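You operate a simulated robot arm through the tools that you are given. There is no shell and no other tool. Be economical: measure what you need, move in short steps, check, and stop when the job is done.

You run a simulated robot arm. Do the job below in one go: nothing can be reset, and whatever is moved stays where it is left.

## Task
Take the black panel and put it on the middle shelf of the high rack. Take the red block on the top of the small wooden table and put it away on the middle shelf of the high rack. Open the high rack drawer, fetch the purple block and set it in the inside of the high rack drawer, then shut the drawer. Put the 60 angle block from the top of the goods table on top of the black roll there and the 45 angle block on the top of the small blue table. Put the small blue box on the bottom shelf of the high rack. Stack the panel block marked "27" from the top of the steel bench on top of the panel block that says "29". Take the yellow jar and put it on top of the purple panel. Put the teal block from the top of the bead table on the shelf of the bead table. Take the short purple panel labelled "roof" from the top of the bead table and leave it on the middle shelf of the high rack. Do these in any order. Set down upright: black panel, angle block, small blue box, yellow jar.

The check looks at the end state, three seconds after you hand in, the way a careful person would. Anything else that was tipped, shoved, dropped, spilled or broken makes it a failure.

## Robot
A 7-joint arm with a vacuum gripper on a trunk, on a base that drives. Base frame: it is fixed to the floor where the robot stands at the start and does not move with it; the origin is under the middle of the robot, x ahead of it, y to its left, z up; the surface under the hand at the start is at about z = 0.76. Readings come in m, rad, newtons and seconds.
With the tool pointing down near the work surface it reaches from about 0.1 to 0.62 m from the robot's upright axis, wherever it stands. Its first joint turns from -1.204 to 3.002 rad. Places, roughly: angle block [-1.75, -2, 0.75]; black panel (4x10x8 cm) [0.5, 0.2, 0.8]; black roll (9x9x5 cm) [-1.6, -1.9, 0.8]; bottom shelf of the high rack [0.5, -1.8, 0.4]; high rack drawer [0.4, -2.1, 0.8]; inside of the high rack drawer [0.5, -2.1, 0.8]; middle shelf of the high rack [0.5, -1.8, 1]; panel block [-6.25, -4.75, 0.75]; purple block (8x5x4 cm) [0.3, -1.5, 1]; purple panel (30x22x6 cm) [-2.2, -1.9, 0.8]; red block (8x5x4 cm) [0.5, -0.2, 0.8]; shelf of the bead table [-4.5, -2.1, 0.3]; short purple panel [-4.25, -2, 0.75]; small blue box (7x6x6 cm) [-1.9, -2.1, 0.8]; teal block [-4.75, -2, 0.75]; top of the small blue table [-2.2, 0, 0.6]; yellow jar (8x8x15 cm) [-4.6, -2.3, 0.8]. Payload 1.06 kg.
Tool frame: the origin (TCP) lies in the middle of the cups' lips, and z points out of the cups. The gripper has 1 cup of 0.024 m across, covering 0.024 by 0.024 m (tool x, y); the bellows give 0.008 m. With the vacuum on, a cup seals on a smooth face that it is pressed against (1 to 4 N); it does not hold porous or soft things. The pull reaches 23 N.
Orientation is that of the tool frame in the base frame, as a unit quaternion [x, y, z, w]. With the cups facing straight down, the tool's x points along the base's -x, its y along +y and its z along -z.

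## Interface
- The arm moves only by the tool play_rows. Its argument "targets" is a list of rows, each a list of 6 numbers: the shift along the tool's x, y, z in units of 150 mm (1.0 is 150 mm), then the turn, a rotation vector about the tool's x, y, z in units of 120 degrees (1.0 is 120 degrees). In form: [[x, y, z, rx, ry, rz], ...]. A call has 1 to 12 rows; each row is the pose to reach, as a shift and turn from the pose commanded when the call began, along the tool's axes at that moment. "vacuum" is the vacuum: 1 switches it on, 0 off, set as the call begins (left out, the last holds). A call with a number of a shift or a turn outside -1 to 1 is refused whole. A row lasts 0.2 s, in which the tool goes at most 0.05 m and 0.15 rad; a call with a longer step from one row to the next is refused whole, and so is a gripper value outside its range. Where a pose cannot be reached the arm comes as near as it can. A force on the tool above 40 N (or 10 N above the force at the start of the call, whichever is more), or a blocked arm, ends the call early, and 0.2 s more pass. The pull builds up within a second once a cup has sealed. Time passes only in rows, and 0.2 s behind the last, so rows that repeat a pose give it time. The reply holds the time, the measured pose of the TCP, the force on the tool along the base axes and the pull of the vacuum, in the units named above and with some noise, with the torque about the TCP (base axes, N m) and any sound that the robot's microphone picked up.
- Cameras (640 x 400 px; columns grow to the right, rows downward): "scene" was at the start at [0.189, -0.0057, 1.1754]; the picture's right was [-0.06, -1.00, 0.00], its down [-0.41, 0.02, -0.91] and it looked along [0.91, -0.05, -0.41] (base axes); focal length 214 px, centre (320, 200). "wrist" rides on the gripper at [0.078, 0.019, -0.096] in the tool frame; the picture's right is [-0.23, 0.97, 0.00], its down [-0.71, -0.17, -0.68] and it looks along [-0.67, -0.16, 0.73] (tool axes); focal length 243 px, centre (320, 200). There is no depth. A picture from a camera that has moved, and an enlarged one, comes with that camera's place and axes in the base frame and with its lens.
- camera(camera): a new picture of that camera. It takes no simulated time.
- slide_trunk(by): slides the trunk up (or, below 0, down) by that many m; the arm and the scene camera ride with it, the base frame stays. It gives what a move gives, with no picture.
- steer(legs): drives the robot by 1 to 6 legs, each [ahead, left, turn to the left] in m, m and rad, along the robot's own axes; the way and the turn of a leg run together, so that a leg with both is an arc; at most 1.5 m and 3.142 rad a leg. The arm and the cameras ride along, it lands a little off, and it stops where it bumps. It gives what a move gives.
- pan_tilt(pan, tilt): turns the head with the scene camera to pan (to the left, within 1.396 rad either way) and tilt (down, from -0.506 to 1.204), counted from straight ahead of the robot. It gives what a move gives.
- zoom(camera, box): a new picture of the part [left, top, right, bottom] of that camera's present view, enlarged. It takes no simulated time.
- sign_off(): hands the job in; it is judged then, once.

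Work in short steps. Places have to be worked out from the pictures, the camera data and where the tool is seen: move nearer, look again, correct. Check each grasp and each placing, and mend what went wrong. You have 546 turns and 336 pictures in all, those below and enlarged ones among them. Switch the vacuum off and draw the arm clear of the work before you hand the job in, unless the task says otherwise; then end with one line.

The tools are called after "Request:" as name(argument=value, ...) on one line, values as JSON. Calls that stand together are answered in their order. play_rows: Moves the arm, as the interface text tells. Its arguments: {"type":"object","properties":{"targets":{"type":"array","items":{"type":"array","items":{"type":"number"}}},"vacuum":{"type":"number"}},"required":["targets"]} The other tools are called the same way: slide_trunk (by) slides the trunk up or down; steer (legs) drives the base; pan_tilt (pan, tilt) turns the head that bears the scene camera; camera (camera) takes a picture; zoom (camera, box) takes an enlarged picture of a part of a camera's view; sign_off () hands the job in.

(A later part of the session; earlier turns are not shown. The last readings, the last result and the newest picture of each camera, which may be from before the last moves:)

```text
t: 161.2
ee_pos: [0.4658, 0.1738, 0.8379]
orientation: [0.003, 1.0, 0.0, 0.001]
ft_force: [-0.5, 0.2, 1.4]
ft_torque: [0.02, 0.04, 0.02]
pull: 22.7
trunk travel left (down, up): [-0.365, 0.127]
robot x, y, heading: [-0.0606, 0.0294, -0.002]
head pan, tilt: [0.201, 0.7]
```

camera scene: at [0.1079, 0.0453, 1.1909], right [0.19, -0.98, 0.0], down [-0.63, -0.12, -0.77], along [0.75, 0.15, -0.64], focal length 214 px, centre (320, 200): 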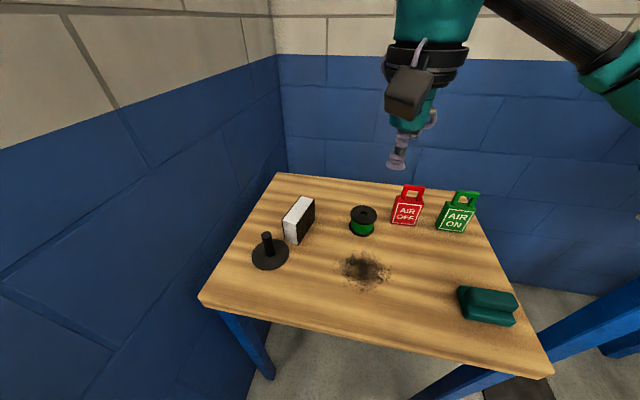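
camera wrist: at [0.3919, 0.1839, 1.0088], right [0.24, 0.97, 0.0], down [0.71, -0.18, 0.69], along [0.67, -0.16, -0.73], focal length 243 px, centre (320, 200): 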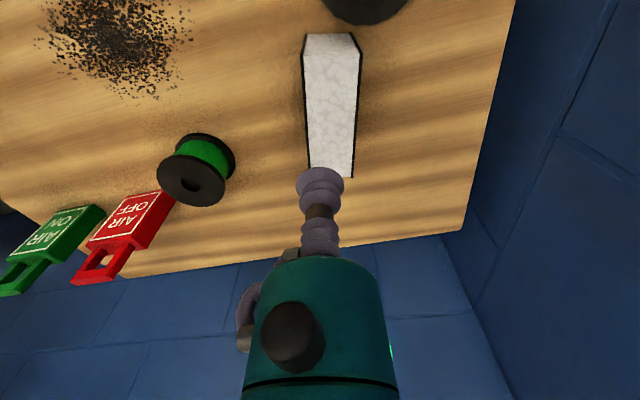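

It sealed after all (22.7 N). I'll lift slowly and check.

Request:
play_rows(targets=[[0, 0, -0.05, 0, 0, 0], [0, 0, -0.1, 0, 0, 0], [0, 0, -0.15, 0, 0, 0], [0, 0, -0.2, 0, 0, 0]])

Request:
zoom(camera="scene", box=[220, 120, 420, 280])

```text
t: 162.2
ee_pos: [0.4667, 0.1748, 0.8688]
orientation: [0.002, 1.0, 0.0, 0.0]
ft_force: [0.0, -0.6, -0.6]
ft_torque: [-0.01, 0.06, 0.01]
pull: 22.9
trunk travel left (down, up): [-0.365, 0.127]
robot x, y, heading: [-0.0621, 0.0271, -0.007]
head pan, tilt: [0.201, 0.7]
```

```text
2.50 times, centred on (320, 200) of scene
camera zoom: at [0.1079, 0.0454, 1.1908], right [0.19, -0.98, 0.0], down [-0.63, -0.12, -0.76], along [0.75, 0.15, -0.64], focal length 536 px, centre (320, 200)
```

zoom: 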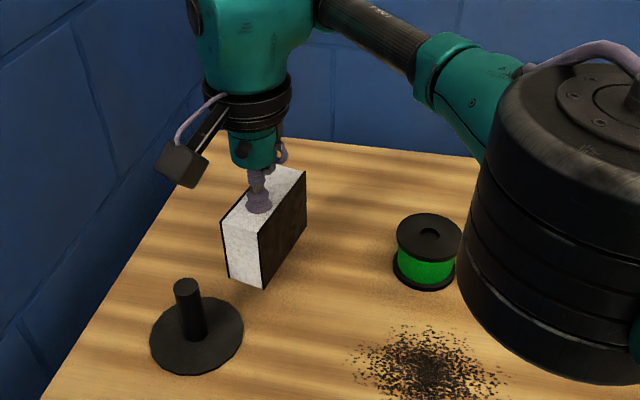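

The panel is held. I'll lift and retract to the carry position.

Request:
play_rows(targets=[[0, 0, -0.2, 0, 0, 0], [0, 0, -0.45, 0, 0, 0], [0, 0, -0.7, 0, 0, 0], [0, 0, -0.95, 0, 0, 0]])

Request:
play_rows(targets=[[0.15, -0.2, -0.1, 0, 0, 0], [0.3, -0.4, -0.2, 0, 0, 0], [0.45, -0.6, -0.25, 0, 0, 0], [0.6, -0.8, -0.25, 0, 0, 0], [0.7, -1, -0.25, 0, 0, 0]])

Request:
steer(legs=[[-0.6, 0, 0.005], [0, -1.0, 0.01], [0, -0.65, 0.01]])

```text
t: 163.2
ee_pos: [0.4735, 0.1566, 0.9978]
orientation: [0.004, 1.0, 0.001, 0.002]
ft_force: [-0.2, -0.8, -0.8]
ft_torque: [0.0, 0.05, -0.02]
pull: 22.7
out of reach, approached as far as the arm can: row 4
trunk travel left (down, up): [-0.365, 0.127]
robot x, y, heading: [-0.0637, 0.0313, -0.004]
head pan, tilt: [0.201, 0.7]
```

```text
t: 164.4
ee_pos: [0.366, 0.008, 1.0361]
orientation: [0.003, 1.0, 0.001, 0.001]
ft_force: [-0.3, -0.2, -1.1]
ft_torque: [0.01, 0.02, 0.0]
pull: 23.1
trunk travel left (down, up): [-0.365, 0.127]
robot x, y, heading: [-0.0629, 0.03, -0.009]
head pan, tilt: [0.201, 0.7]
```

```text
t: 182.1
ee_pos: [-0.2366, -1.6053, 1.035]
orientation: [-0.007, 1.0, 0.0, 0.001]
ft_force: [-0.2, 0.0, -1.0]
ft_torque: [0.01, 0.01, 0.0]
pull: 22.8
trunk travel left (down, up): [-0.365, 0.127]
robot x, y, heading: [-0.668, -1.5905, 0.011]
head pan, tilt: [0.201, 0.7]
```

I'll put the panel in the slot vacated by the purple block: the gap y -1.39 to -1.52, centre -1.452. I'll raise the trunk, then drive up to it.

Request:
slide_trunk(by=0.08)

Request:
steer(legs=[[0, 0.14, -0.01], [0.33, 0, 0]])

Request:
pan_tilt(pan=0.1, tilt=0.6)

Request:
camera(camera="scene")

Request:
camera(camera="wrist")

```text
t: 183.3
ee_pos: [-0.2363, -1.6051, 1.1158]
orientation: [-0.006, 1.0, 0.0, 0.001]
ft_force: [-0.1, 0.3, -0.4]
ft_torque: [-0.01, 0.02, 0.01]
pull: 22.6
trunk travel left (down, up): [-0.445, 0.047]
robot x, y, heading: [-0.6685, -1.5905, 0.011]
head pan, tilt: [0.201, 0.7]
```

```text
t: 187.0
ee_pos: [0.0993, -1.4639, 1.1152]
orientation: [-0.006, 1.0, -0.001, 0.0]
ft_force: [-0.1, 0.6, -1.6]
ft_torque: [0.02, 0.03, -0.02]
pull: 22.9
trunk travel left (down, up): [-0.445, 0.047]
robot x, y, heading: [-0.3312, -1.4499, 0.013]
head pan, tilt: [0.201, 0.7]
```

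```text
t: 187.6
ee_pos: [0.1, -1.4634, 1.1151]
orientation: [-0.006, 1.0, 0.0, 0.0]
ft_force: [0.0, -0.7, -1.0]
ft_torque: [0.0, 0.01, -0.01]
pull: 22.9
trunk travel left (down, up): [-0.445, 0.047]
robot x, y, heading: [-0.331, -1.4504, 0.014]
head pan, tilt: [0.099, 0.6]
```

```text
274 pictures are left
camera scene: at [-0.1932, -1.4396, 1.2909], right [0.11, -0.99, 0.0], down [-0.56, -0.06, -0.82], along [0.82, 0.09, -0.57], focal length 214 px, centre (320, 200)
```

scene: 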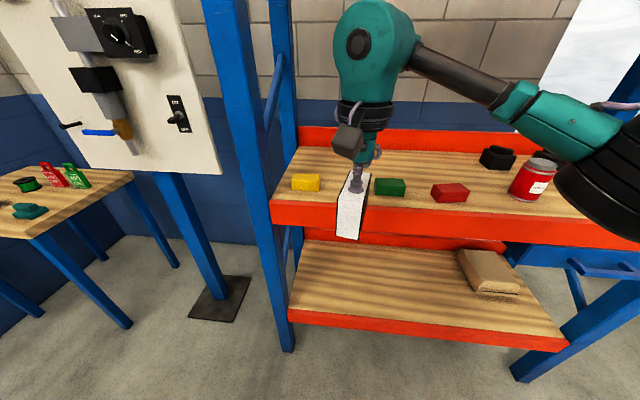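

```text
273 pictures are left
camera wrist: at [0.0196, -1.4464, 1.2111], right [0.22, 0.97, 0.0], down [0.71, -0.16, 0.69], along [0.67, -0.15, -0.73], focal length 243 px, centre (320, 200)
```

wrist: 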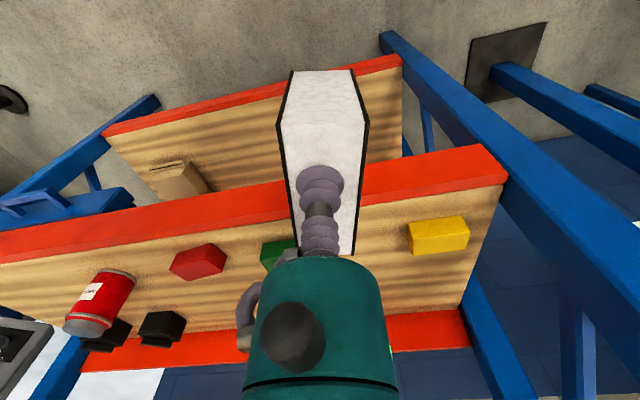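

Aligned with the gap. I'll drive 0.1 m ahead and extend the arm 0.15 m.

Request:
steer(legs=[[0.11, 0.01, -0.01]])

Request:
play_rows(targets=[[-0.25, 0, 0, 0, 0, 0], [-0.5, 0, 0, 0, 0, 0], [-0.75, 0, 0, 0, 0, 0], [-1, 0, 0, 0, 0, 0]])

Request:
camera(camera="scene")

Request:
camera(camera="wrist")

```text
t: 188.8
ee_pos: [0.2069, -1.4551, 1.1155]
orientation: [-0.002, 1.0, -0.001, 0.001]
ft_force: [-0.4, -1.0, -0.8]
ft_torque: [-0.01, 0.05, -0.05]
pull: 22.8
trunk travel left (down, up): [-0.445, 0.047]
robot x, y, heading: [-0.2245, -1.4395, 0.009]
head pan, tilt: [0.099, 0.6]
```

```text
t: 189.8
ee_pos: [0.3549, -1.4528, 1.1151]
orientation: [-0.005, 1.0, -0.001, 0.002]
ft_force: [0.0, 1.6, -0.8]
ft_torque: [0.0, 0.03, -0.01]
pull: 23.0
trunk travel left (down, up): [-0.445, 0.047]
robot x, y, heading: [-0.2208, -1.439, 0.003]
head pan, tilt: [0.099, 0.6]
```

```text
272 pictures are left
camera scene: at [-0.0864, -1.4276, 1.2909], right [0.1, -0.99, 0.0], down [-0.56, -0.06, -0.83], along [0.82, 0.08, -0.56], focal length 214 px, centre (320, 200)
```

scene: 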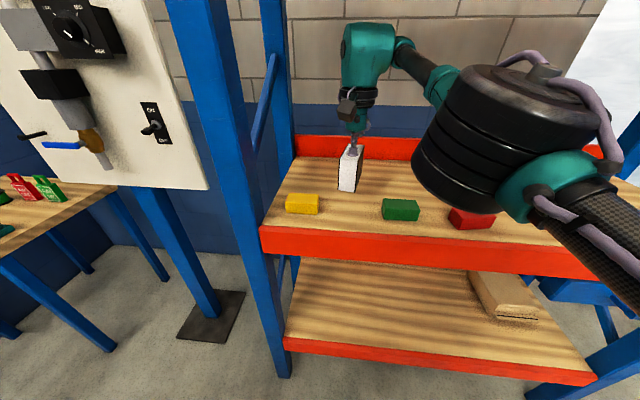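

```text
271 pictures are left
camera wrist: at [0.2748, -1.4349, 1.2087], right [0.22, 0.97, 0.0], down [0.71, -0.16, 0.69], along [0.67, -0.16, -0.72], focal length 243 px, centre (320, 200)
```

wrist: 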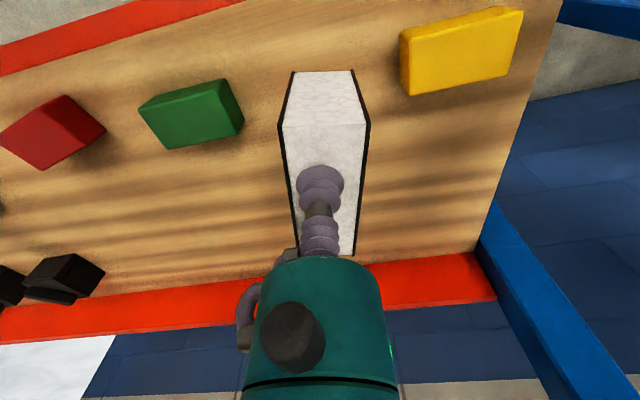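

The panel is between yellow and green. I'll lower it.

Request:
play_rows(targets=[[0, 0, 0.15, 0, 0, 0], [0, 0, 0.3, 0, 0, 0], [0, 0, 0.42, 0, 0, 0], [0, 0, 0.47, 0, 0, 0]])

Request:
play_rows(targets=[[0, 0, 0.02, 0, 0, 0], [0, 0, 0.04, 0, 0, 0], [0, 0, 0.06, 0, 0, 0]])

Request:
camera(camera="wrist")

```text
t: 190.8
ee_pos: [0.3545, -1.4535, 1.0428]
orientation: [-0.002, 1.0, 0.0, 0.0]
ft_force: [0.2, 0.0, 0.1]
ft_torque: [0.0, 0.02, -0.01]
pull: 23.6
trunk travel left (down, up): [-0.445, 0.047]
robot x, y, heading: [-0.2229, -1.441, 0.004]
head pan, tilt: [0.099, 0.6]
```

```text
t: 191.6
ee_pos: [0.3557, -1.455, 1.0369]
orientation: [-0.003, 1.0, 0.001, 0.001]
ft_force: [-0.9, 0.5, -0.6]
ft_torque: [0.01, -0.03, 0.04]
pull: 22.8
trunk travel left (down, up): [-0.445, 0.047]
robot x, y, heading: [-0.2245, -1.4376, 0.011]
head pan, tilt: [0.099, 0.6]
```

```text
270 pictures are left
camera wrist: at [0.2766, -1.4366, 1.131], right [0.23, 0.97, 0.0], down [0.71, -0.17, 0.69], along [0.67, -0.16, -0.73], focal length 243 px, centre (320, 200)
```

wrist: 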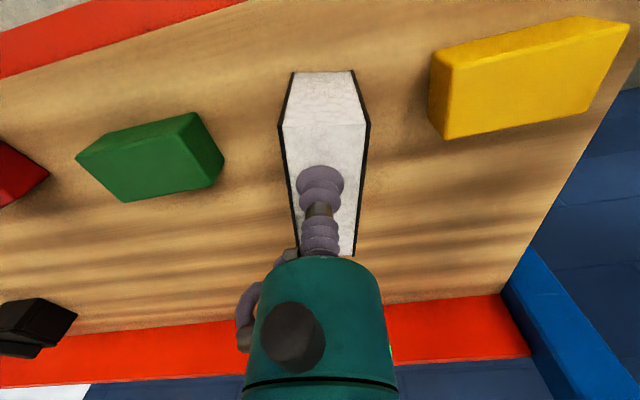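

Request:
play_rows(targets=[[0, 0, 0.02, 0, 0, 0], [0, 0, 0.035, 0, 0, 0], [0, 0, 0.05, 0, 0, 0]])

```text
t: 192.4
ee_pos: [0.355, -1.4529, 1.0308]
orientation: [-0.003, 1.0, 0.001, 0.002]
ft_force: [3.2, -2.3, 18.4]
ft_torque: [-0.02, 0.02, -0.1]
pull: 23.0
trunk travel left (down, up): [-0.445, 0.047]
robot x, y, heading: [-0.2243, -1.4386, 0.007]
head pan, tilt: [0.099, 0.6]
```

In contact with the shelf. I'll release and lift straight up.

Request:
play_rows(targets=[[0, 0, -0.01, 0, 0, 0], [0, 0, -0.015, 0, 0, 0], [0, 0, -0.015, 0, 0, 0], [0, 0, -0.015, 0, 0, 0], [0, 0, -0.015, 0, 0, 0]], vacuum=0)

Request:
play_rows(targets=[[0, 0, -0.05, 0, 0, 0], [0, 0, -0.2, 0, 0, 0], [0, 0, -0.4, 0, 0, 0], [0, 0, -0.5, 0, 0, 0]])

Request:
camera(camera="wrist")

Request:
camera(camera="scene")

```text
t: 193.6
ee_pos: [0.3545, -1.4538, 1.0308]
orientation: [-0.003, 1.0, 0.001, 0.001]
ft_force: [-1.4, 1.1, 3.0]
ft_torque: [-0.06, -0.03, 0.01]
pull: 0.1
trunk travel left (down, up): [-0.445, 0.047]
robot x, y, heading: [-0.2198, -1.4367, 0.004]
head pan, tilt: [0.099, 0.6]
```

```text
t: 194.6
ee_pos: [0.3556, -1.4537, 1.1059]
orientation: [-0.003, 1.0, 0.0, 0.001]
ft_force: [-0.5, 0.7, -1.0]
ft_torque: [0.02, -0.06, 0.02]
pull: 0.1
trunk travel left (down, up): [-0.445, 0.047]
robot x, y, heading: [-0.2226, -1.4371, 0.003]
head pan, tilt: [0.099, 0.6]
```

```text
269 pictures are left
camera wrist: at [0.2769, -1.4358, 1.201], right [0.23, 0.97, 0.0], down [0.71, -0.17, 0.69], along [0.67, -0.16, -0.73], focal length 243 px, centre (320, 200)
```

wrist: 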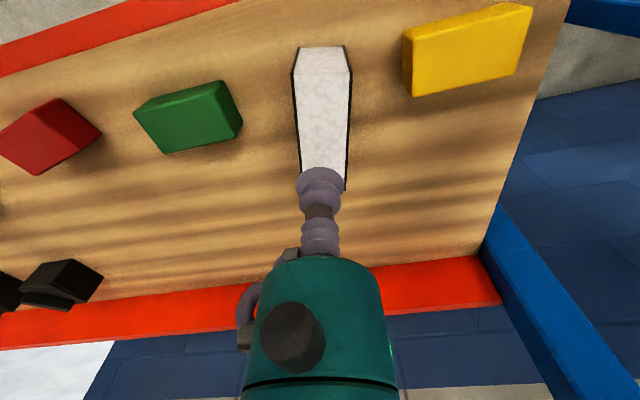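

```text
268 pictures are left
camera scene: at [-0.0861, -1.4294, 1.2909], right [0.1, -0.99, 0.0], down [-0.56, -0.06, -0.83], along [0.82, 0.09, -0.56], focal length 214 px, centre (320, 200)
```

scene: 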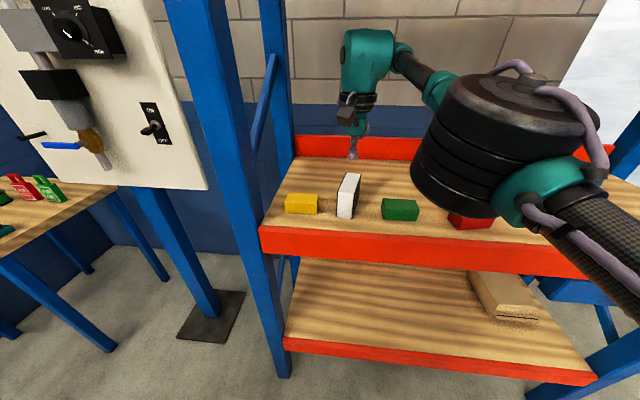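

The black panel stands upright on the shelf. Next is the goods table behind me, so I'll retract, back off, turn right and look.

Request:
play_rows(targets=[[0.25, 0, 0, 0, 0, 0], [0.5, 0, 0, 0, 0, 0], [0.75, 0, 0, 0, 0, 0], [1, 0, 0, 0, 0, 0]])

Request:
steer(legs=[[-0.45, 0, 0], [0, 0.3, 0], [0, 0, -1.57]])

Request:
pan_tilt(pan=-1.0, tilt=0.35)

Request:
camera(camera="scene")

Request:
pan_tilt(pan=-0.2, tilt=0.35)

Request:
camera(camera="scene")

```text
t: 195.6
ee_pos: [0.2118, -1.4531, 1.1051]
orientation: [-0.002, 1.0, 0.0, 0.001]
ft_force: [-0.5, 0.3, 0.4]
ft_torque: [-0.01, 0.02, 0.0]
pull: 0.0
trunk travel left (down, up): [-0.445, 0.047]
robot x, y, heading: [-0.2213, -1.4386, 0.008]
head pan, tilt: [0.099, 0.6]
```

```text
t: 205.0
ee_pos: [-0.682, -1.5805, 1.1045]
orientation: [0.696, 0.718, 0.0, 0.001]
ft_force: [-0.6, 0.0, 0.0]
ft_torque: [-0.01, 0.01, 0.03]
pull: 0.1
trunk travel left (down, up): [-0.445, 0.047]
robot x, y, heading: [-0.6782, -1.1456, -1.541]
head pan, tilt: [0.099, 0.6]
```

```text
t: 206.3
ee_pos: [-0.6833, -1.5793, 1.104]
orientation: [0.695, 0.719, -0.001, 0.0]
ft_force: [-0.1, -0.2, 0.9]
ft_torque: [-0.02, 0.02, 0.0]
pull: 0.0
trunk travel left (down, up): [-0.445, 0.047]
robot x, y, heading: [-0.679, -1.146, -1.54]
head pan, tilt: [-1.0, 0.351]
```

```text
267 pictures are left
camera scene: at [-0.7548, -1.2465, 1.3136], right [-0.57, 0.82, 0.0], down [0.28, 0.2, -0.94], along [-0.77, -0.53, -0.34], focal length 214 px, centre (320, 200)
```

scene: 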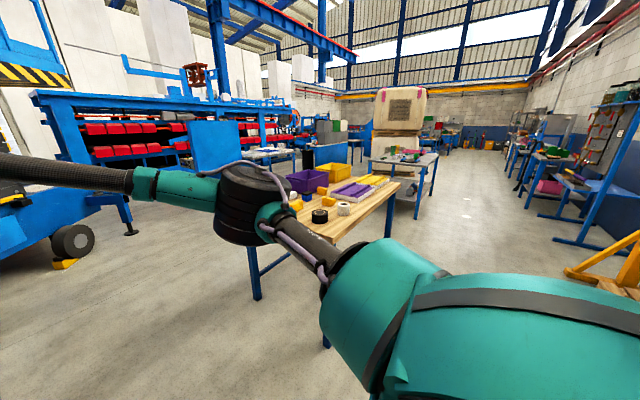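

```text
t: 207.4
ee_pos: [-0.6826, -1.5802, 1.1044]
orientation: [0.695, 0.719, 0.0, 0.001]
ft_force: [-1.1, -0.5, -0.6]
ft_torque: [0.0, 0.0, 0.03]
pull: 0.1
trunk travel left (down, up): [-0.445, 0.047]
robot x, y, heading: [-0.6791, -1.1447, -1.542]
head pan, tilt: [-0.201, 0.351]
```

```text
266 pictures are left
camera scene: at [-0.6938, -1.2854, 1.3137], right [-0.99, 0.17, 0.0], down [0.06, 0.34, -0.94], along [-0.16, -0.93, -0.34], focal length 214 px, centre (320, 200)
```

scene: 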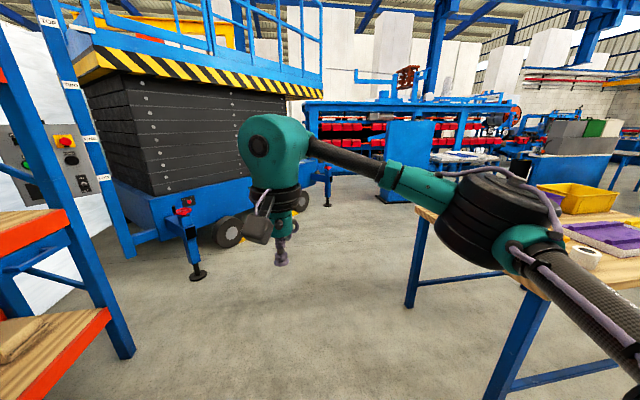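

The goods table is to the right, with its front edge near y≈-1.64. I'll move along to x≈-1.8 facing it and look.

Request:
steer(legs=[[0, -1.1, -0.03]])

Request:
pan_tilt(pan=0.0, tilt=0.5)

Request:
camera(camera="scene")

Request:
camera(camera="wrist")

```text
t: 217.2
ee_pos: [-1.7843, -1.594, 1.1048]
orientation: [0.708, 0.706, -0.001, 0.001]
ft_force: [0.3, 0.5, 0.4]
ft_torque: [0.01, 0.02, 0.0]
pull: 0.0
trunk travel left (down, up): [-0.445, 0.047]
robot x, y, heading: [-1.7666, -1.1603, -1.572]
head pan, tilt: [-0.201, 0.351]
```

```text
t: 218.0
ee_pos: [-1.7842, -1.5936, 1.1053]
orientation: [0.708, 0.706, -0.001, 0.001]
ft_force: [1.1, -0.4, 0.0]
ft_torque: [-0.02, 0.0, 0.0]
pull: 0.1
trunk travel left (down, up): [-0.445, 0.047]
robot x, y, heading: [-1.7654, -1.1562, -1.573]
head pan, tilt: [0.0, 0.499]
```

```text
265 pictures are left
camera scene: at [-1.7657, -1.2997, 1.3], right [-1.0, 0.01, 0.0], down [0.0, 0.48, -0.88], along [0.0, -0.88, -0.48], focal length 214 px, centre (320, 200)
```

scene: 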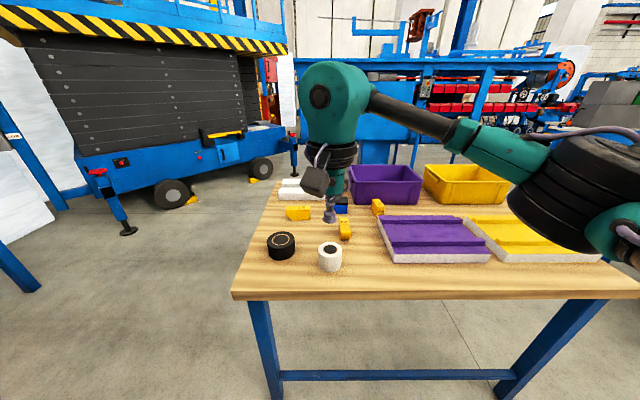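

```text
264 pictures are left
camera wrist: at [-1.7654, -1.5161, 1.2], right [0.97, -0.24, 0.0], down [-0.17, -0.71, 0.69], along [-0.16, -0.67, -0.73], focal length 243 px, centre (320, 200)
```

wrist: 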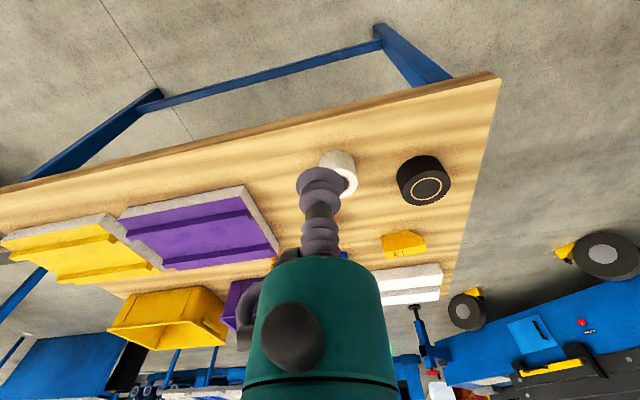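

Request:
zoom(camera="scene", box=[230, 160, 430, 290])

Request:
zoom(camera="wrist", box=[250, 130, 510, 320])

```text
3.08 times, centred on (330, 225) of scene
camera zoom: at [-1.7657, -1.2997, 1.3], right [-1.0, 0.01, 0.0], down [0.0, 0.48, -0.88], along [0.0, -0.88, -0.48], focal length 660 px, centre (289, 123)
```

zoom: 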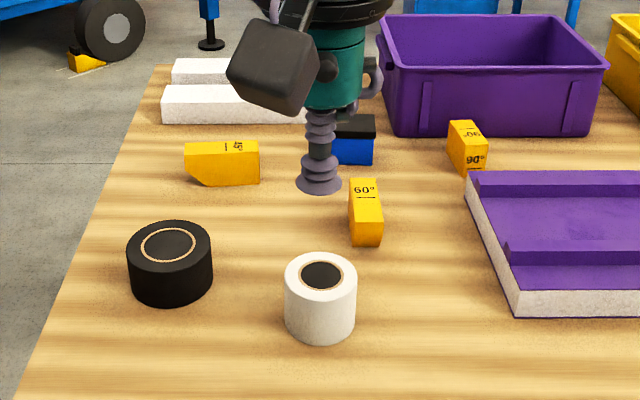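

```text
2.11 times, centred on (380, 225) of wrist
camera zoom: at [-1.7654, -1.5161, 1.2], right [0.97, -0.24, 0.0], down [-0.17, -0.71, 0.69], along [-0.16, -0.67, -0.73], focal length 511 px, centre (194, 147)
```

zoom: 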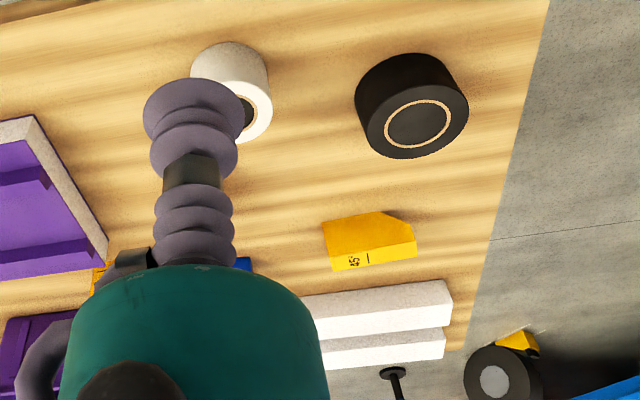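

I see the 45 block (left), 60 block (middle), black roll (front-left) and the small blue box with a black lid (behind). I'll drive 0.25 m ahead, then look down to see how far the base extends.

Request:
steer(legs=[[0.24, 0, 0]])

Request:
pan_tilt(pan=0.0, tilt=1.2)

Request:
camera(camera="scene")

Request:
pan_tilt(pan=0.0, tilt=0.7)

Request:
camera(camera="scene")

Request:
camera(camera="wrist")

```text
t: 219.7
ee_pos: [-1.7862, -1.8292, 1.1042]
orientation: [0.709, 0.705, 0.0, 0.001]
ft_force: [0.0, 0.8, -0.7]
ft_torque: [0.01, 0.01, 0.02]
pull: 0.0
trunk travel left (down, up): [-0.445, 0.047]
robot x, y, heading: [-1.7659, -1.3943, -1.574]
head pan, tilt: [0.0, 0.499]
```

```text
t: 220.8
ee_pos: [-1.7855, -1.8298, 1.1048]
orientation: [0.709, 0.705, -0.001, 0.0]
ft_force: [-0.1, 0.0, -0.2]
ft_torque: [0.01, -0.02, 0.0]
pull: 0.1
trunk travel left (down, up): [-0.445, 0.047]
robot x, y, heading: [-1.77, -1.3966, -1.578]
head pan, tilt: [0.0, 1.201]
```

```text
261 pictures are left
camera scene: at [-1.7668, -1.5006, 1.2463], right [-1.0, 0.01, 0.0], down [0.01, 0.93, -0.36], along [0.0, -0.36, -0.93], focal length 214 px, centre (320, 200)
```

scene: 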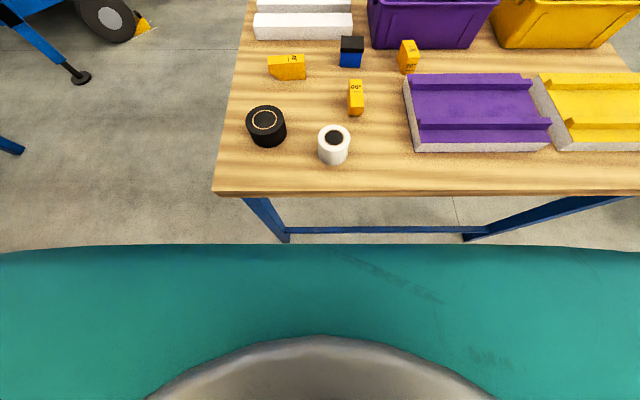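

```text
t: 221.7
ee_pos: [-1.7847, -1.8296, 1.1049]
orientation: [0.709, 0.705, -0.001, 0.002]
ft_force: [0.9, -0.4, -0.2]
ft_torque: [0.03, 0.03, -0.03]
pull: 0.0
trunk travel left (down, up): [-0.445, 0.047]
robot x, y, heading: [-1.764, -1.395, -1.57]
head pan, tilt: [0.0, 0.7]
```

```text
260 pictures are left
camera scene: at [-1.767, -1.5296, 1.2822], right [-1.0, 0.01, 0.0], down [0.0, 0.64, -0.76], along [0.0, -0.76, -0.64], focal length 214 px, centre (320, 200)
```

scene: 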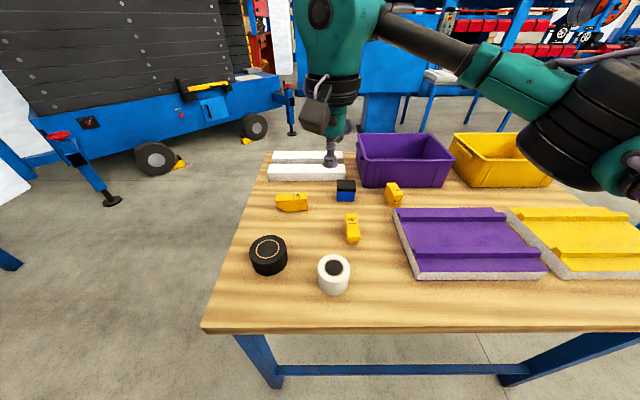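

```text
259 pictures are left
camera wrist: at [-1.767, -1.7521, 1.2], right [0.97, -0.24, 0.0], down [-0.17, -0.71, 0.69], along [-0.16, -0.67, -0.73], focal length 243 px, centre (320, 200)
```

wrist: 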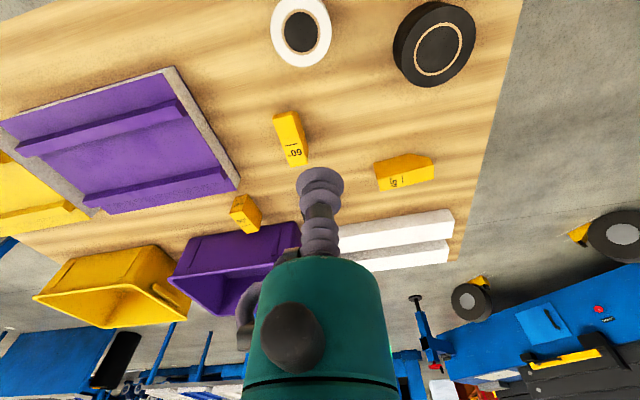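

The base front reaches about 0.27 m ahead and the table's front stretcher is at y≈-1.73, so I can only creep ~3 cm closer. I'll do that and move the tool near the 60 block for a better look.

Request:
steer(legs=[[0.03, 0, 0]])

Request:
play_rows(targets=[[-0.1, -0.15, 0.2, 0, 0, 0], [-0.2, -0.3, 0.4, 0, 0, 0], [-0.3, -0.45, 0.6, 0, 0, 0], [-0.4, -0.57, 0.8, 0, 0, 0]])

Request:
camera(camera="wrist")

Request:
zoom(camera="scene", box=[230, 150, 430, 300])

```text
t: 222.6
ee_pos: [-1.7848, -1.8592, 1.1038]
orientation: [0.708, 0.706, -0.001, 0.001]
ft_force: [0.0, -0.5, 0.2]
ft_torque: [0.05, -0.02, -0.04]
pull: 0.0
trunk travel left (down, up): [-0.445, 0.047]
robot x, y, heading: [-1.7688, -1.4258, -1.579]
head pan, tilt: [0.0, 0.7]
```

```text
t: 223.6
ee_pos: [-1.8725, -1.9163, 0.983]
orientation: [0.708, 0.706, -0.001, 0.001]
ft_force: [0.0, -0.3, -0.1]
ft_torque: [0.0, 0.0, 0.0]
pull: 0.0
trunk travel left (down, up): [-0.445, 0.047]
robot x, y, heading: [-1.7675, -1.4229, -1.575]
head pan, tilt: [0.0, 0.7]
```

```text
258 pictures are left
camera wrist: at [-1.8536, -1.8392, 1.078], right [0.97, -0.24, 0.0], down [-0.17, -0.71, 0.69], along [-0.16, -0.67, -0.73], focal length 243 px, centre (320, 200)
```

wrist: 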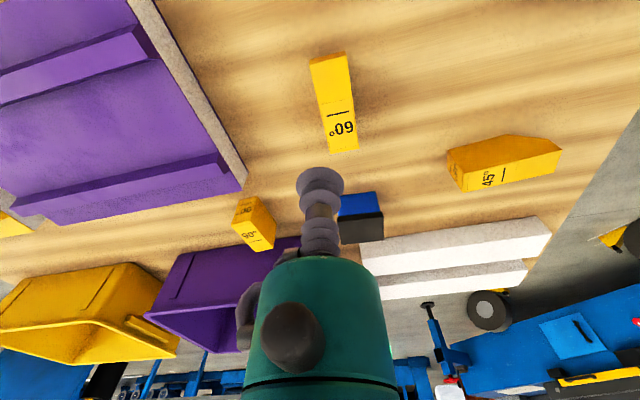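

```text
2.67 times, centred on (330, 225) of scene
camera zoom: at [-1.7672, -1.559, 1.2822], right [-1.0, 0.01, 0.0], down [0.0, 0.64, -0.76], along [0.0, -0.76, -0.64], focal length 572 px, centre (293, 133)
```

zoom: 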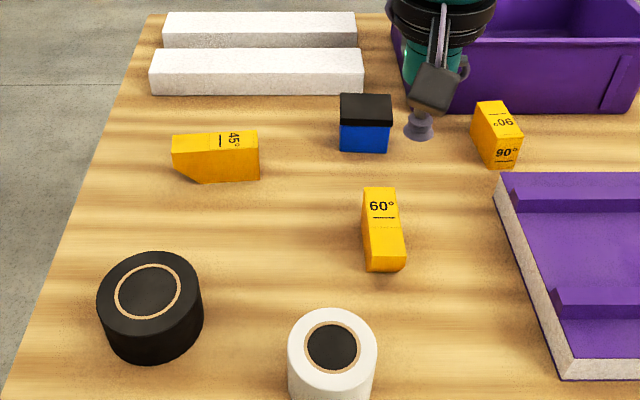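

I need a closer look at the block shapes to separate top faces from side faces.

Request:
zoom(camera="wrist", box=[280, 30, 400, 170])

Request:
zoom(camera="scene", box=[330, 190, 400, 260])

```text
2.86 times, centred on (340, 100) of wrist
camera zoom: at [-1.8536, -1.8392, 1.078], right [0.97, -0.24, 0.0], down [-0.17, -0.71, 0.69], along [-0.16, -0.67, -0.73], focal length 693 px, centre (263, 486)
```

zoom: 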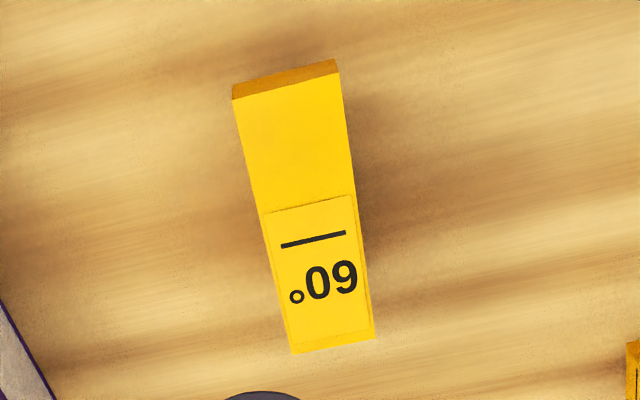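

```text
5.71 times, centred on (365, 225) of scene
camera zoom: at [-1.7672, -1.559, 1.2822], right [-1.0, 0.01, 0.0], down [0.0, 0.64, -0.76], along [0.0, -0.76, -0.64], focal length 1226 px, centre (63, 57)
```

zoom: 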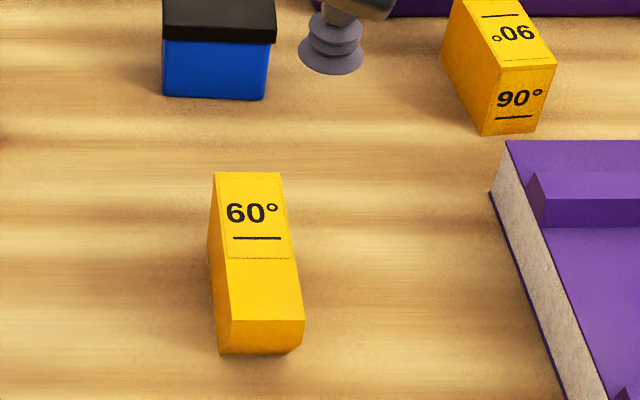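

The 60 block's top face is flat, about 10 x 3.5 cm, centred near (-1.861, -1.95) at z≈0.83. I'll descend over it to just above and recheck.

Request:
play_rows(targets=[[-0.13, 0.04, 0.15, 0, 0, 0], [-0.25, 0.07, 0.35, 0, 0, 0], [-0.25, 0.07, 0.6, 0, 0, 0], [-0.25, 0.07, 0.78, 0, 0, 0]], vacuum=1)

Request:
camera(camera="wrist")

Request:
zoom(camera="scene", box=[330, 160, 430, 260])

```text
t: 224.6
ee_pos: [-1.8605, -1.956, 0.8674]
orientation: [0.708, 0.706, 0.0, 0.001]
ft_force: [-0.2, 0.4, -0.3]
ft_torque: [0.0, -0.02, -0.03]
pull: 0.1
trunk travel left (down, up): [-0.445, 0.047]
robot x, y, heading: [-1.7698, -1.4258, -1.578]
head pan, tilt: [0.0, 0.7]
```

```text
254 pictures are left
camera wrist: at [-1.8417, -1.8779, 0.9628], right [0.97, -0.24, 0.0], down [-0.17, -0.71, 0.69], along [-0.16, -0.67, -0.73], focal length 243 px, centre (320, 200)
```

wrist: 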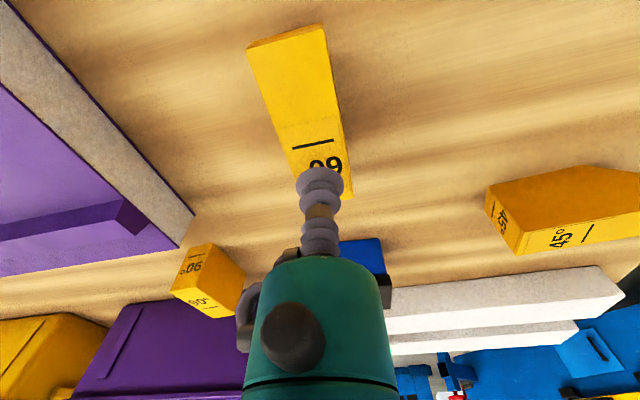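

```text
4.00 times, centred on (380, 210) of scene
camera zoom: at [-1.767, -1.5589, 1.2823], right [-1.0, 0.01, 0.0], down [0.0, 0.64, -0.76], along [0.0, -0.76, -0.64], focal length 858 px, centre (80, 160)
```

zoom: 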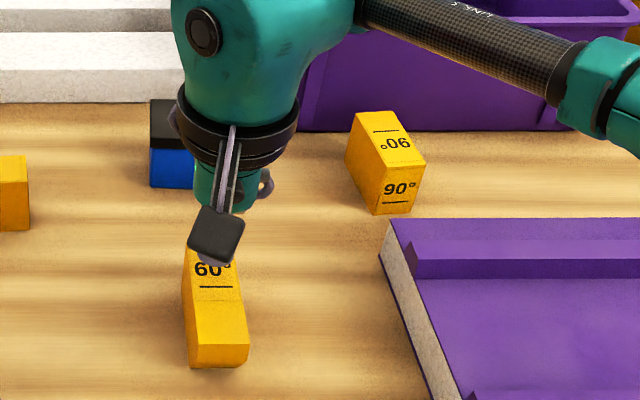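

Estimates agree: the tool is over the block's top near its centre of mass. I'll go down gently until it seals.

Request:
play_rows(targets=[[0, 0, 0.08, 0, 0, 0], [0, 0, 0.14, 0, 0, 0], [0, 0, 0.18, 0, 0, 0], [0, 0, 0.21, 0, 0, 0], [0, 0, 0.24, 0, 0, 0]])

```text
t: 225.6
ee_pos: [-1.8604, -1.9578, 0.8426]
orientation: [0.71, 0.704, -0.001, 0.008]
ft_force: [-1.3, 4.8, 24.2]
ft_torque: [-0.1, 0.03, -0.04]
pull: 22.7
trunk travel left (down, up): [-0.445, 0.047]
robot x, y, heading: [-1.7675, -1.4232, -1.579]
head pan, tilt: [0.0, 0.7]
stopped in row 5: the force on the tool passed its limit at 44 N (the readings are from after the stop); the commanded pose is now the measured one
```

The top was slightly higher than I thought (≈0.848), but it sealed. I'll lift gently.

Request:
play_rows(targets=[[0, 0, -0.04, 0, 0, 0], [0, 0, -0.1, 0, 0, 0], [0, 0, -0.2, 0, 0, 0], [0, 0, -0.35, 0, 0, 0], [0, 0, -0.5, 0, 0, 0], [0, 0, -0.6, 0, 0, 0]])

Request:
camera(camera="wrist")

Request:
camera(camera="scene")

```text
t: 227.0
ee_pos: [-1.8626, -1.9574, 0.9293]
orientation: [0.71, 0.705, 0.0, 0.004]
ft_force: [0.7, -0.1, -0.7]
ft_torque: [-0.04, -0.03, 0.0]
pull: 23.1
trunk travel left (down, up): [-0.445, 0.047]
robot x, y, heading: [-1.765, -1.4259, -1.574]
head pan, tilt: [0.0, 0.7]
```

```text
252 pictures are left
camera wrist: at [-1.8442, -1.8787, 1.0252], right [0.97, -0.24, 0.01], down [-0.18, -0.7, 0.69], along [-0.16, -0.67, -0.73], focal length 243 px, centre (320, 200)
```

wrist: 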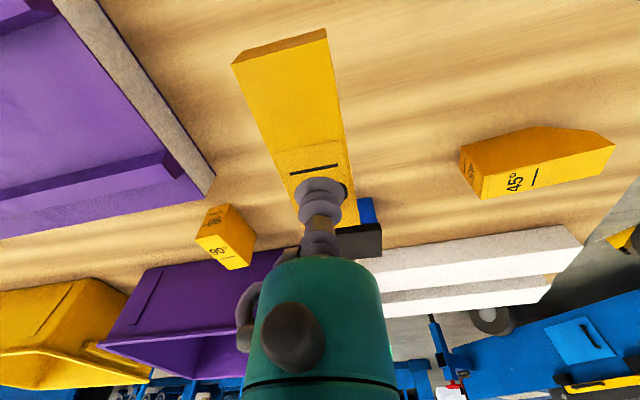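

```text
251 pictures are left
camera scene: at [-1.7672, -1.5587, 1.2822], right [-1.0, 0.01, 0.0], down [0.0, 0.64, -0.76], along [0.0, -0.76, -0.64], focal length 214 px, centre (320, 200)
```

scene: 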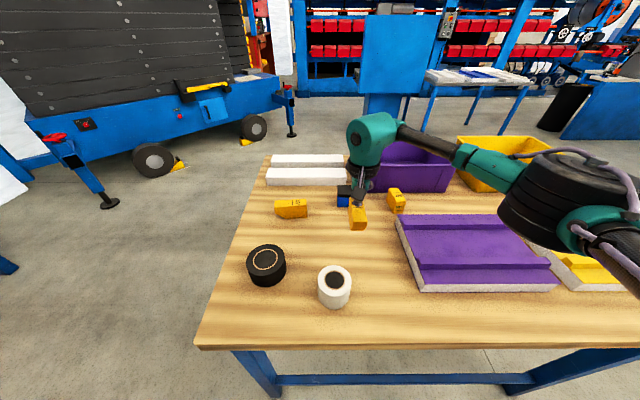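

The roll's top triangulates to (-1.640, -1.856, 0.848), so this table is at z≈0.80. I'll carry the 60 block over the roll at a safe height.

Request:
play_rows(targets=[[0.05, 0.1, -0.2, 0, 0, 0], [0.15, 0.3, -0.4, 0, 0, 0], [0.27, 0.55, -0.5, 0, 0, 0], [0.4, 0.8, -0.5, 0, 0, 0], [0.5, 1, -0.5, 0, 0, 0]])

Request:
play_rows(targets=[[0.1, 0.24, 0, 0, 0, 0], [0.16, 0.48, 0, 0, 0, 0]])

Request:
camera(camera="wrist")

Request:
camera(camera="scene")

```text
t: 228.2
ee_pos: [-1.7105, -1.8796, 1.0073]
orientation: [0.71, 0.705, -0.001, 0.002]
ft_force: [-0.1, -0.5, -0.8]
ft_torque: [0.02, 0.0, 0.02]
pull: 22.6
trunk travel left (down, up): [-0.445, 0.047]
robot x, y, heading: [-1.7694, -1.4259, -1.57]
head pan, tilt: [0.0, 0.7]
```

```text
t: 228.8
ee_pos: [-1.6375, -1.8563, 1.0059]
orientation: [0.71, 0.704, -0.001, 0.003]
ft_force: [0.3, -0.5, -2.1]
ft_torque: [-0.03, 0.02, 0.0]
pull: 22.9
trunk travel left (down, up): [-0.445, 0.047]
robot x, y, heading: [-1.7664, -1.4268, -1.576]
head pan, tilt: [0.0, 0.7]
```

```text
250 pictures are left
camera wrist: at [-1.6197, -1.7785, 1.1005], right [0.97, -0.24, 0.01], down [-0.18, -0.7, 0.69], along [-0.16, -0.67, -0.73], focal length 243 px, centre (320, 200)
```

wrist: 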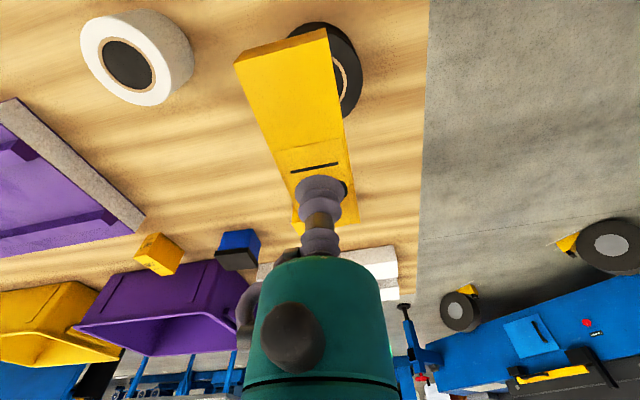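

```text
249 pictures are left
camera scene: at [-1.7667, -1.5586, 1.2823], right [-1.0, 0.01, 0.0], down [0.0, 0.64, -0.77], along [0.0, -0.77, -0.64], focal length 214 px, centre (320, 200)
```

scene: 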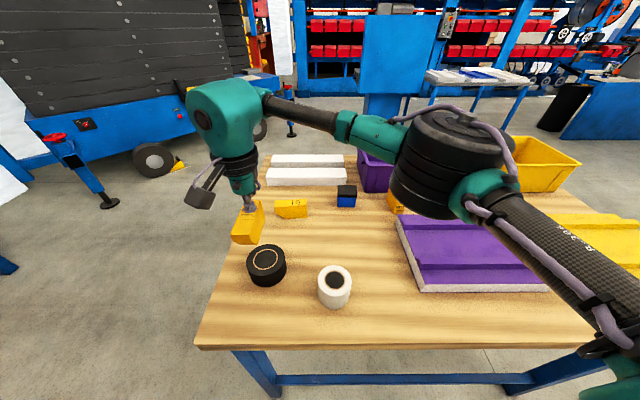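

Aligned over the roll. I'll lower to just above it and check from both cameras.

Request:
play_rows(targets=[[0.0, -0.01, 0.2, 0, 0, 0], [0, -0.01, 0.4, 0, 0, 0], [0, -0.01, 0.58, 0, 0, 0]])

Request:
camera(camera="wrist")

Request:
zoom(camera="scene", box=[200, 180, 320, 300])

```text
t: 229.6
ee_pos: [-1.6374, -1.8588, 0.9195]
orientation: [0.709, 0.706, 0.0, 0.004]
ft_force: [0.0, -0.1, -2.0]
ft_torque: [-0.02, -0.01, 0.0]
pull: 23.1
trunk travel left (down, up): [-0.445, 0.047]
robot x, y, heading: [-1.7677, -1.4249, -1.577]
head pan, tilt: [0.0, 0.7]
```

```text
248 pictures are left
camera wrist: at [-1.6203, -1.7804, 1.0144], right [0.97, -0.24, 0.01], down [-0.18, -0.7, 0.69], along [-0.16, -0.67, -0.73], focal length 243 px, centre (320, 200)
```

wrist: 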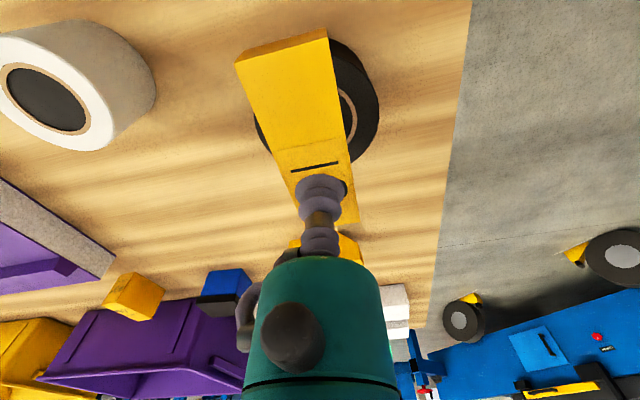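

```text
3.33 times, centred on (260, 240) of scene
camera zoom: at [-1.7671, -1.5588, 1.2822], right [-1.0, 0.01, 0.0], down [0.0, 0.64, -0.76], along [0.0, -0.76, -0.64], focal length 715 px, centre (520, 67)
```

zoom: 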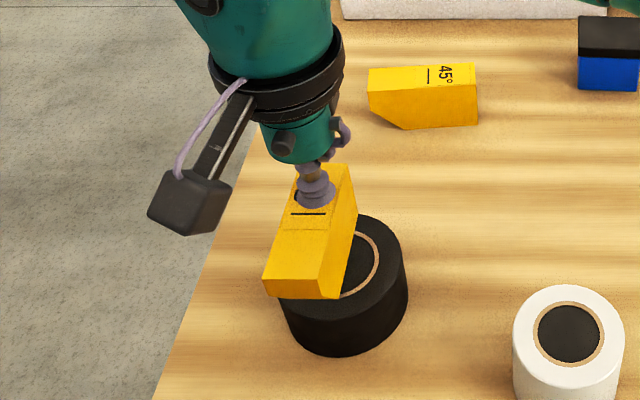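

Alignment is good. I'll lower slowly onto the roll.

Request:
play_rows(targets=[[0, 0, 0.03, 0, 0, 0], [0, 0, 0.06, 0, 0, 0], [0, 0, 0.09, 0, 0, 0], [0, 0, 0.11, 0, 0, 0]])

```text
t: 230.6
ee_pos: [-1.6402, -1.8592, 0.9016]
orientation: [0.709, 0.705, 0.0, 0.004]
ft_force: [0.7, 0.2, -0.9]
ft_torque: [0.03, 0.0, -0.01]
pull: 22.9
trunk travel left (down, up): [-0.445, 0.047]
robot x, y, heading: [-1.7698, -1.4241, -1.574]
head pan, tilt: [0.0, 0.7]
```

Request:
play_rows(targets=[[0, 0, 0.015, 0, 0, 0], [0, 0, 0.03, 0, 0, 0], [0, 0, 0.04, 0, 0, 0]])

Request:
zoom(camera="scene", box=[200, 180, 320, 300])

```text
t: 231.4
ee_pos: [-1.6397, -1.86, 0.8971]
orientation: [0.71, 0.705, 0.001, 0.005]
ft_force: [-0.9, -0.3, 14.1]
ft_torque: [-0.09, 0.01, -0.03]
pull: 22.8
trunk travel left (down, up): [-0.445, 0.047]
robot x, y, heading: [-1.7665, -1.4248, -1.577]
head pan, tilt: [0.0, 0.7]
```

```text
3.33 times, centred on (260, 240) of scene
camera zoom: at [-1.7675, -1.5577, 1.2827], right [-1.0, 0.01, 0.0], down [0.0, 0.64, -0.77], along [0.0, -0.77, -0.64], focal length 715 px, centre (520, 67)
```

zoom: 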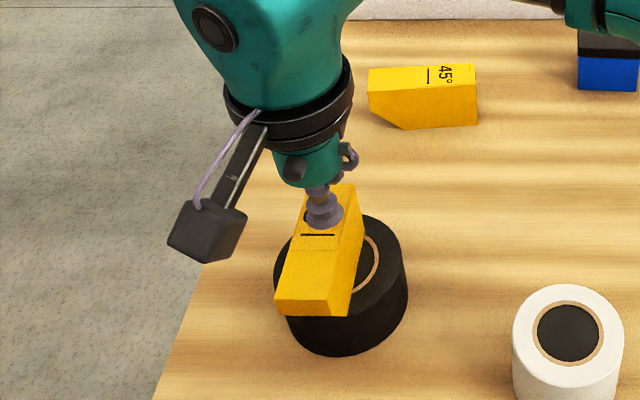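

Contact, and it sits well on the roll. I'll release and lift off.

Request:
play_rows(targets=[[0, 0, -0.015, 0, 0, 0], [0, 0, -0.02, 0, 0, 0], [0, 0, -0.02, 0, 0, 0], [0, 0, -0.02, 0, 0, 0], [0, 0, -0.02, 0, 0, 0]], vacuum=0)

Request:
play_rows(targets=[[0, 0, -0.05, 0, 0, 0], [0, 0, -0.2, 0, 0, 0], [0, 0, -0.4, 0, 0, 0], [0, 0, -0.6, 0, 0, 0], [0, 0, -0.8, 0, 0, 0]])

Request:
camera(camera="wrist")

Request:
camera(camera="scene")

```text
t: 232.6
ee_pos: [-1.6397, -1.8601, 0.898]
orientation: [0.71, 0.705, 0.0, 0.003]
ft_force: [0.6, 1.0, 2.7]
ft_torque: [0.01, -0.01, -0.01]
pull: 0.0
trunk travel left (down, up): [-0.445, 0.047]
robot x, y, heading: [-1.7696, -1.4244, -1.577]
head pan, tilt: [0.0, 0.7]
```

```text
t: 233.8
ee_pos: [-1.6423, -1.8602, 1.0174]
orientation: [0.709, 0.705, -0.001, 0.003]
ft_force: [0.2, -0.4, -0.2]
ft_torque: [0.02, 0.01, -0.01]
pull: 0.0
trunk travel left (down, up): [-0.445, 0.047]
robot x, y, heading: [-1.7698, -1.4295, -1.58]
head pan, tilt: [0.0, 0.7]
```

```text
245 pictures are left
camera wrist: at [-1.6234, -1.7815, 1.112], right [0.97, -0.24, 0.01], down [-0.18, -0.7, 0.69], along [-0.16, -0.67, -0.73], focal length 243 px, centre (320, 200)
```

wrist: 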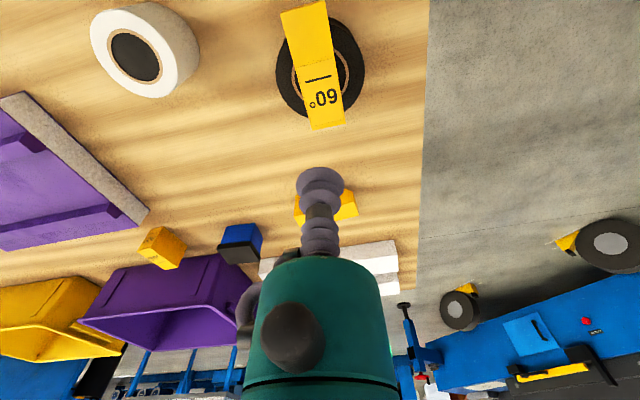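

```text
244 pictures are left
camera scene: at [-1.7671, -1.5585, 1.2823], right [-1.0, 0.01, 0.0], down [0.0, 0.64, -0.77], along [0.0, -0.77, -0.64], focal length 214 px, centre (320, 200)
```

scene: 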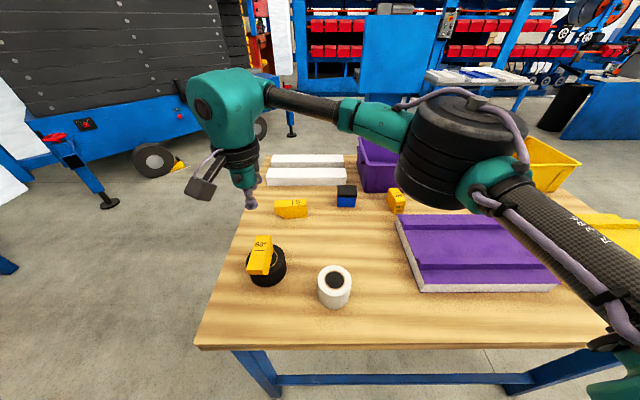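

The 60 block stands on the roll. The 45 block and blue box are too far from the front, so I'll go round to the table's left end facing -x.

Request:
play_rows(targets=[[0.2, -0.1, -0.2, 0, 0, 0], [0.4, -0.2, -0.3, 0, 0, 0], [0.5, -0.4, -0.3, 0, 0, 0], [0.6, -0.6, -0.3, 0, 0, 0]])

Request:
steer(legs=[[-0.25, 0, 0], [0, 0.85, 0], [0, 0, -1.57], [0, 0.85, 0]])

Request:
pan_tilt(pan=0.0, tilt=0.6)

Request:
camera(camera="scene")

```text
t: 234.8
ee_pos: [-1.7318, -1.7688, 1.0631]
orientation: [0.71, 0.704, -0.001, 0.003]
ft_force: [0.5, 0.2, -0.5]
ft_torque: [0.02, -0.02, -0.04]
pull: 0.1
trunk travel left (down, up): [-0.445, 0.047]
robot x, y, heading: [-1.7666, -1.4262, -1.577]
head pan, tilt: [0.0, 0.7]
```

```text
t: 255.3
ee_pos: [-1.2096, -2.0556, 1.0619]
orientation: [1.0, 0.021, -0.003, 0.002]
ft_force: [0.2, -0.1, -0.1]
ft_torque: [0.02, 0.03, -0.02]
pull: 0.1
trunk travel left (down, up): [-0.445, 0.047]
robot x, y, heading: [-0.8654, -2.001, -3.097]
head pan, tilt: [0.0, 0.7]
```

```text
t: 255.9
ee_pos: [-1.2091, -2.0557, 1.0634]
orientation: [1.0, 0.022, -0.002, 0.001]
ft_force: [-0.3, -0.4, 0.3]
ft_torque: [0.0, 0.02, -0.01]
pull: 0.0
trunk travel left (down, up): [-0.445, 0.047]
robot x, y, heading: [-0.8703, -2.0022, -3.093]
head pan, tilt: [0.0, 0.6]
```

```text
243 pictures are left
camera scene: at [-1.0042, -2.0083, 1.2909], right [-0.04, 1.0, 0.0], down [0.56, 0.03, -0.82], along [-0.82, -0.04, -0.57], focal length 214 px, centre (320, 200)
```

scene: 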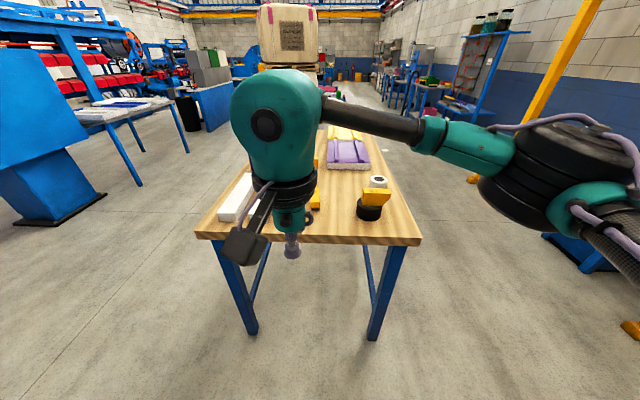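

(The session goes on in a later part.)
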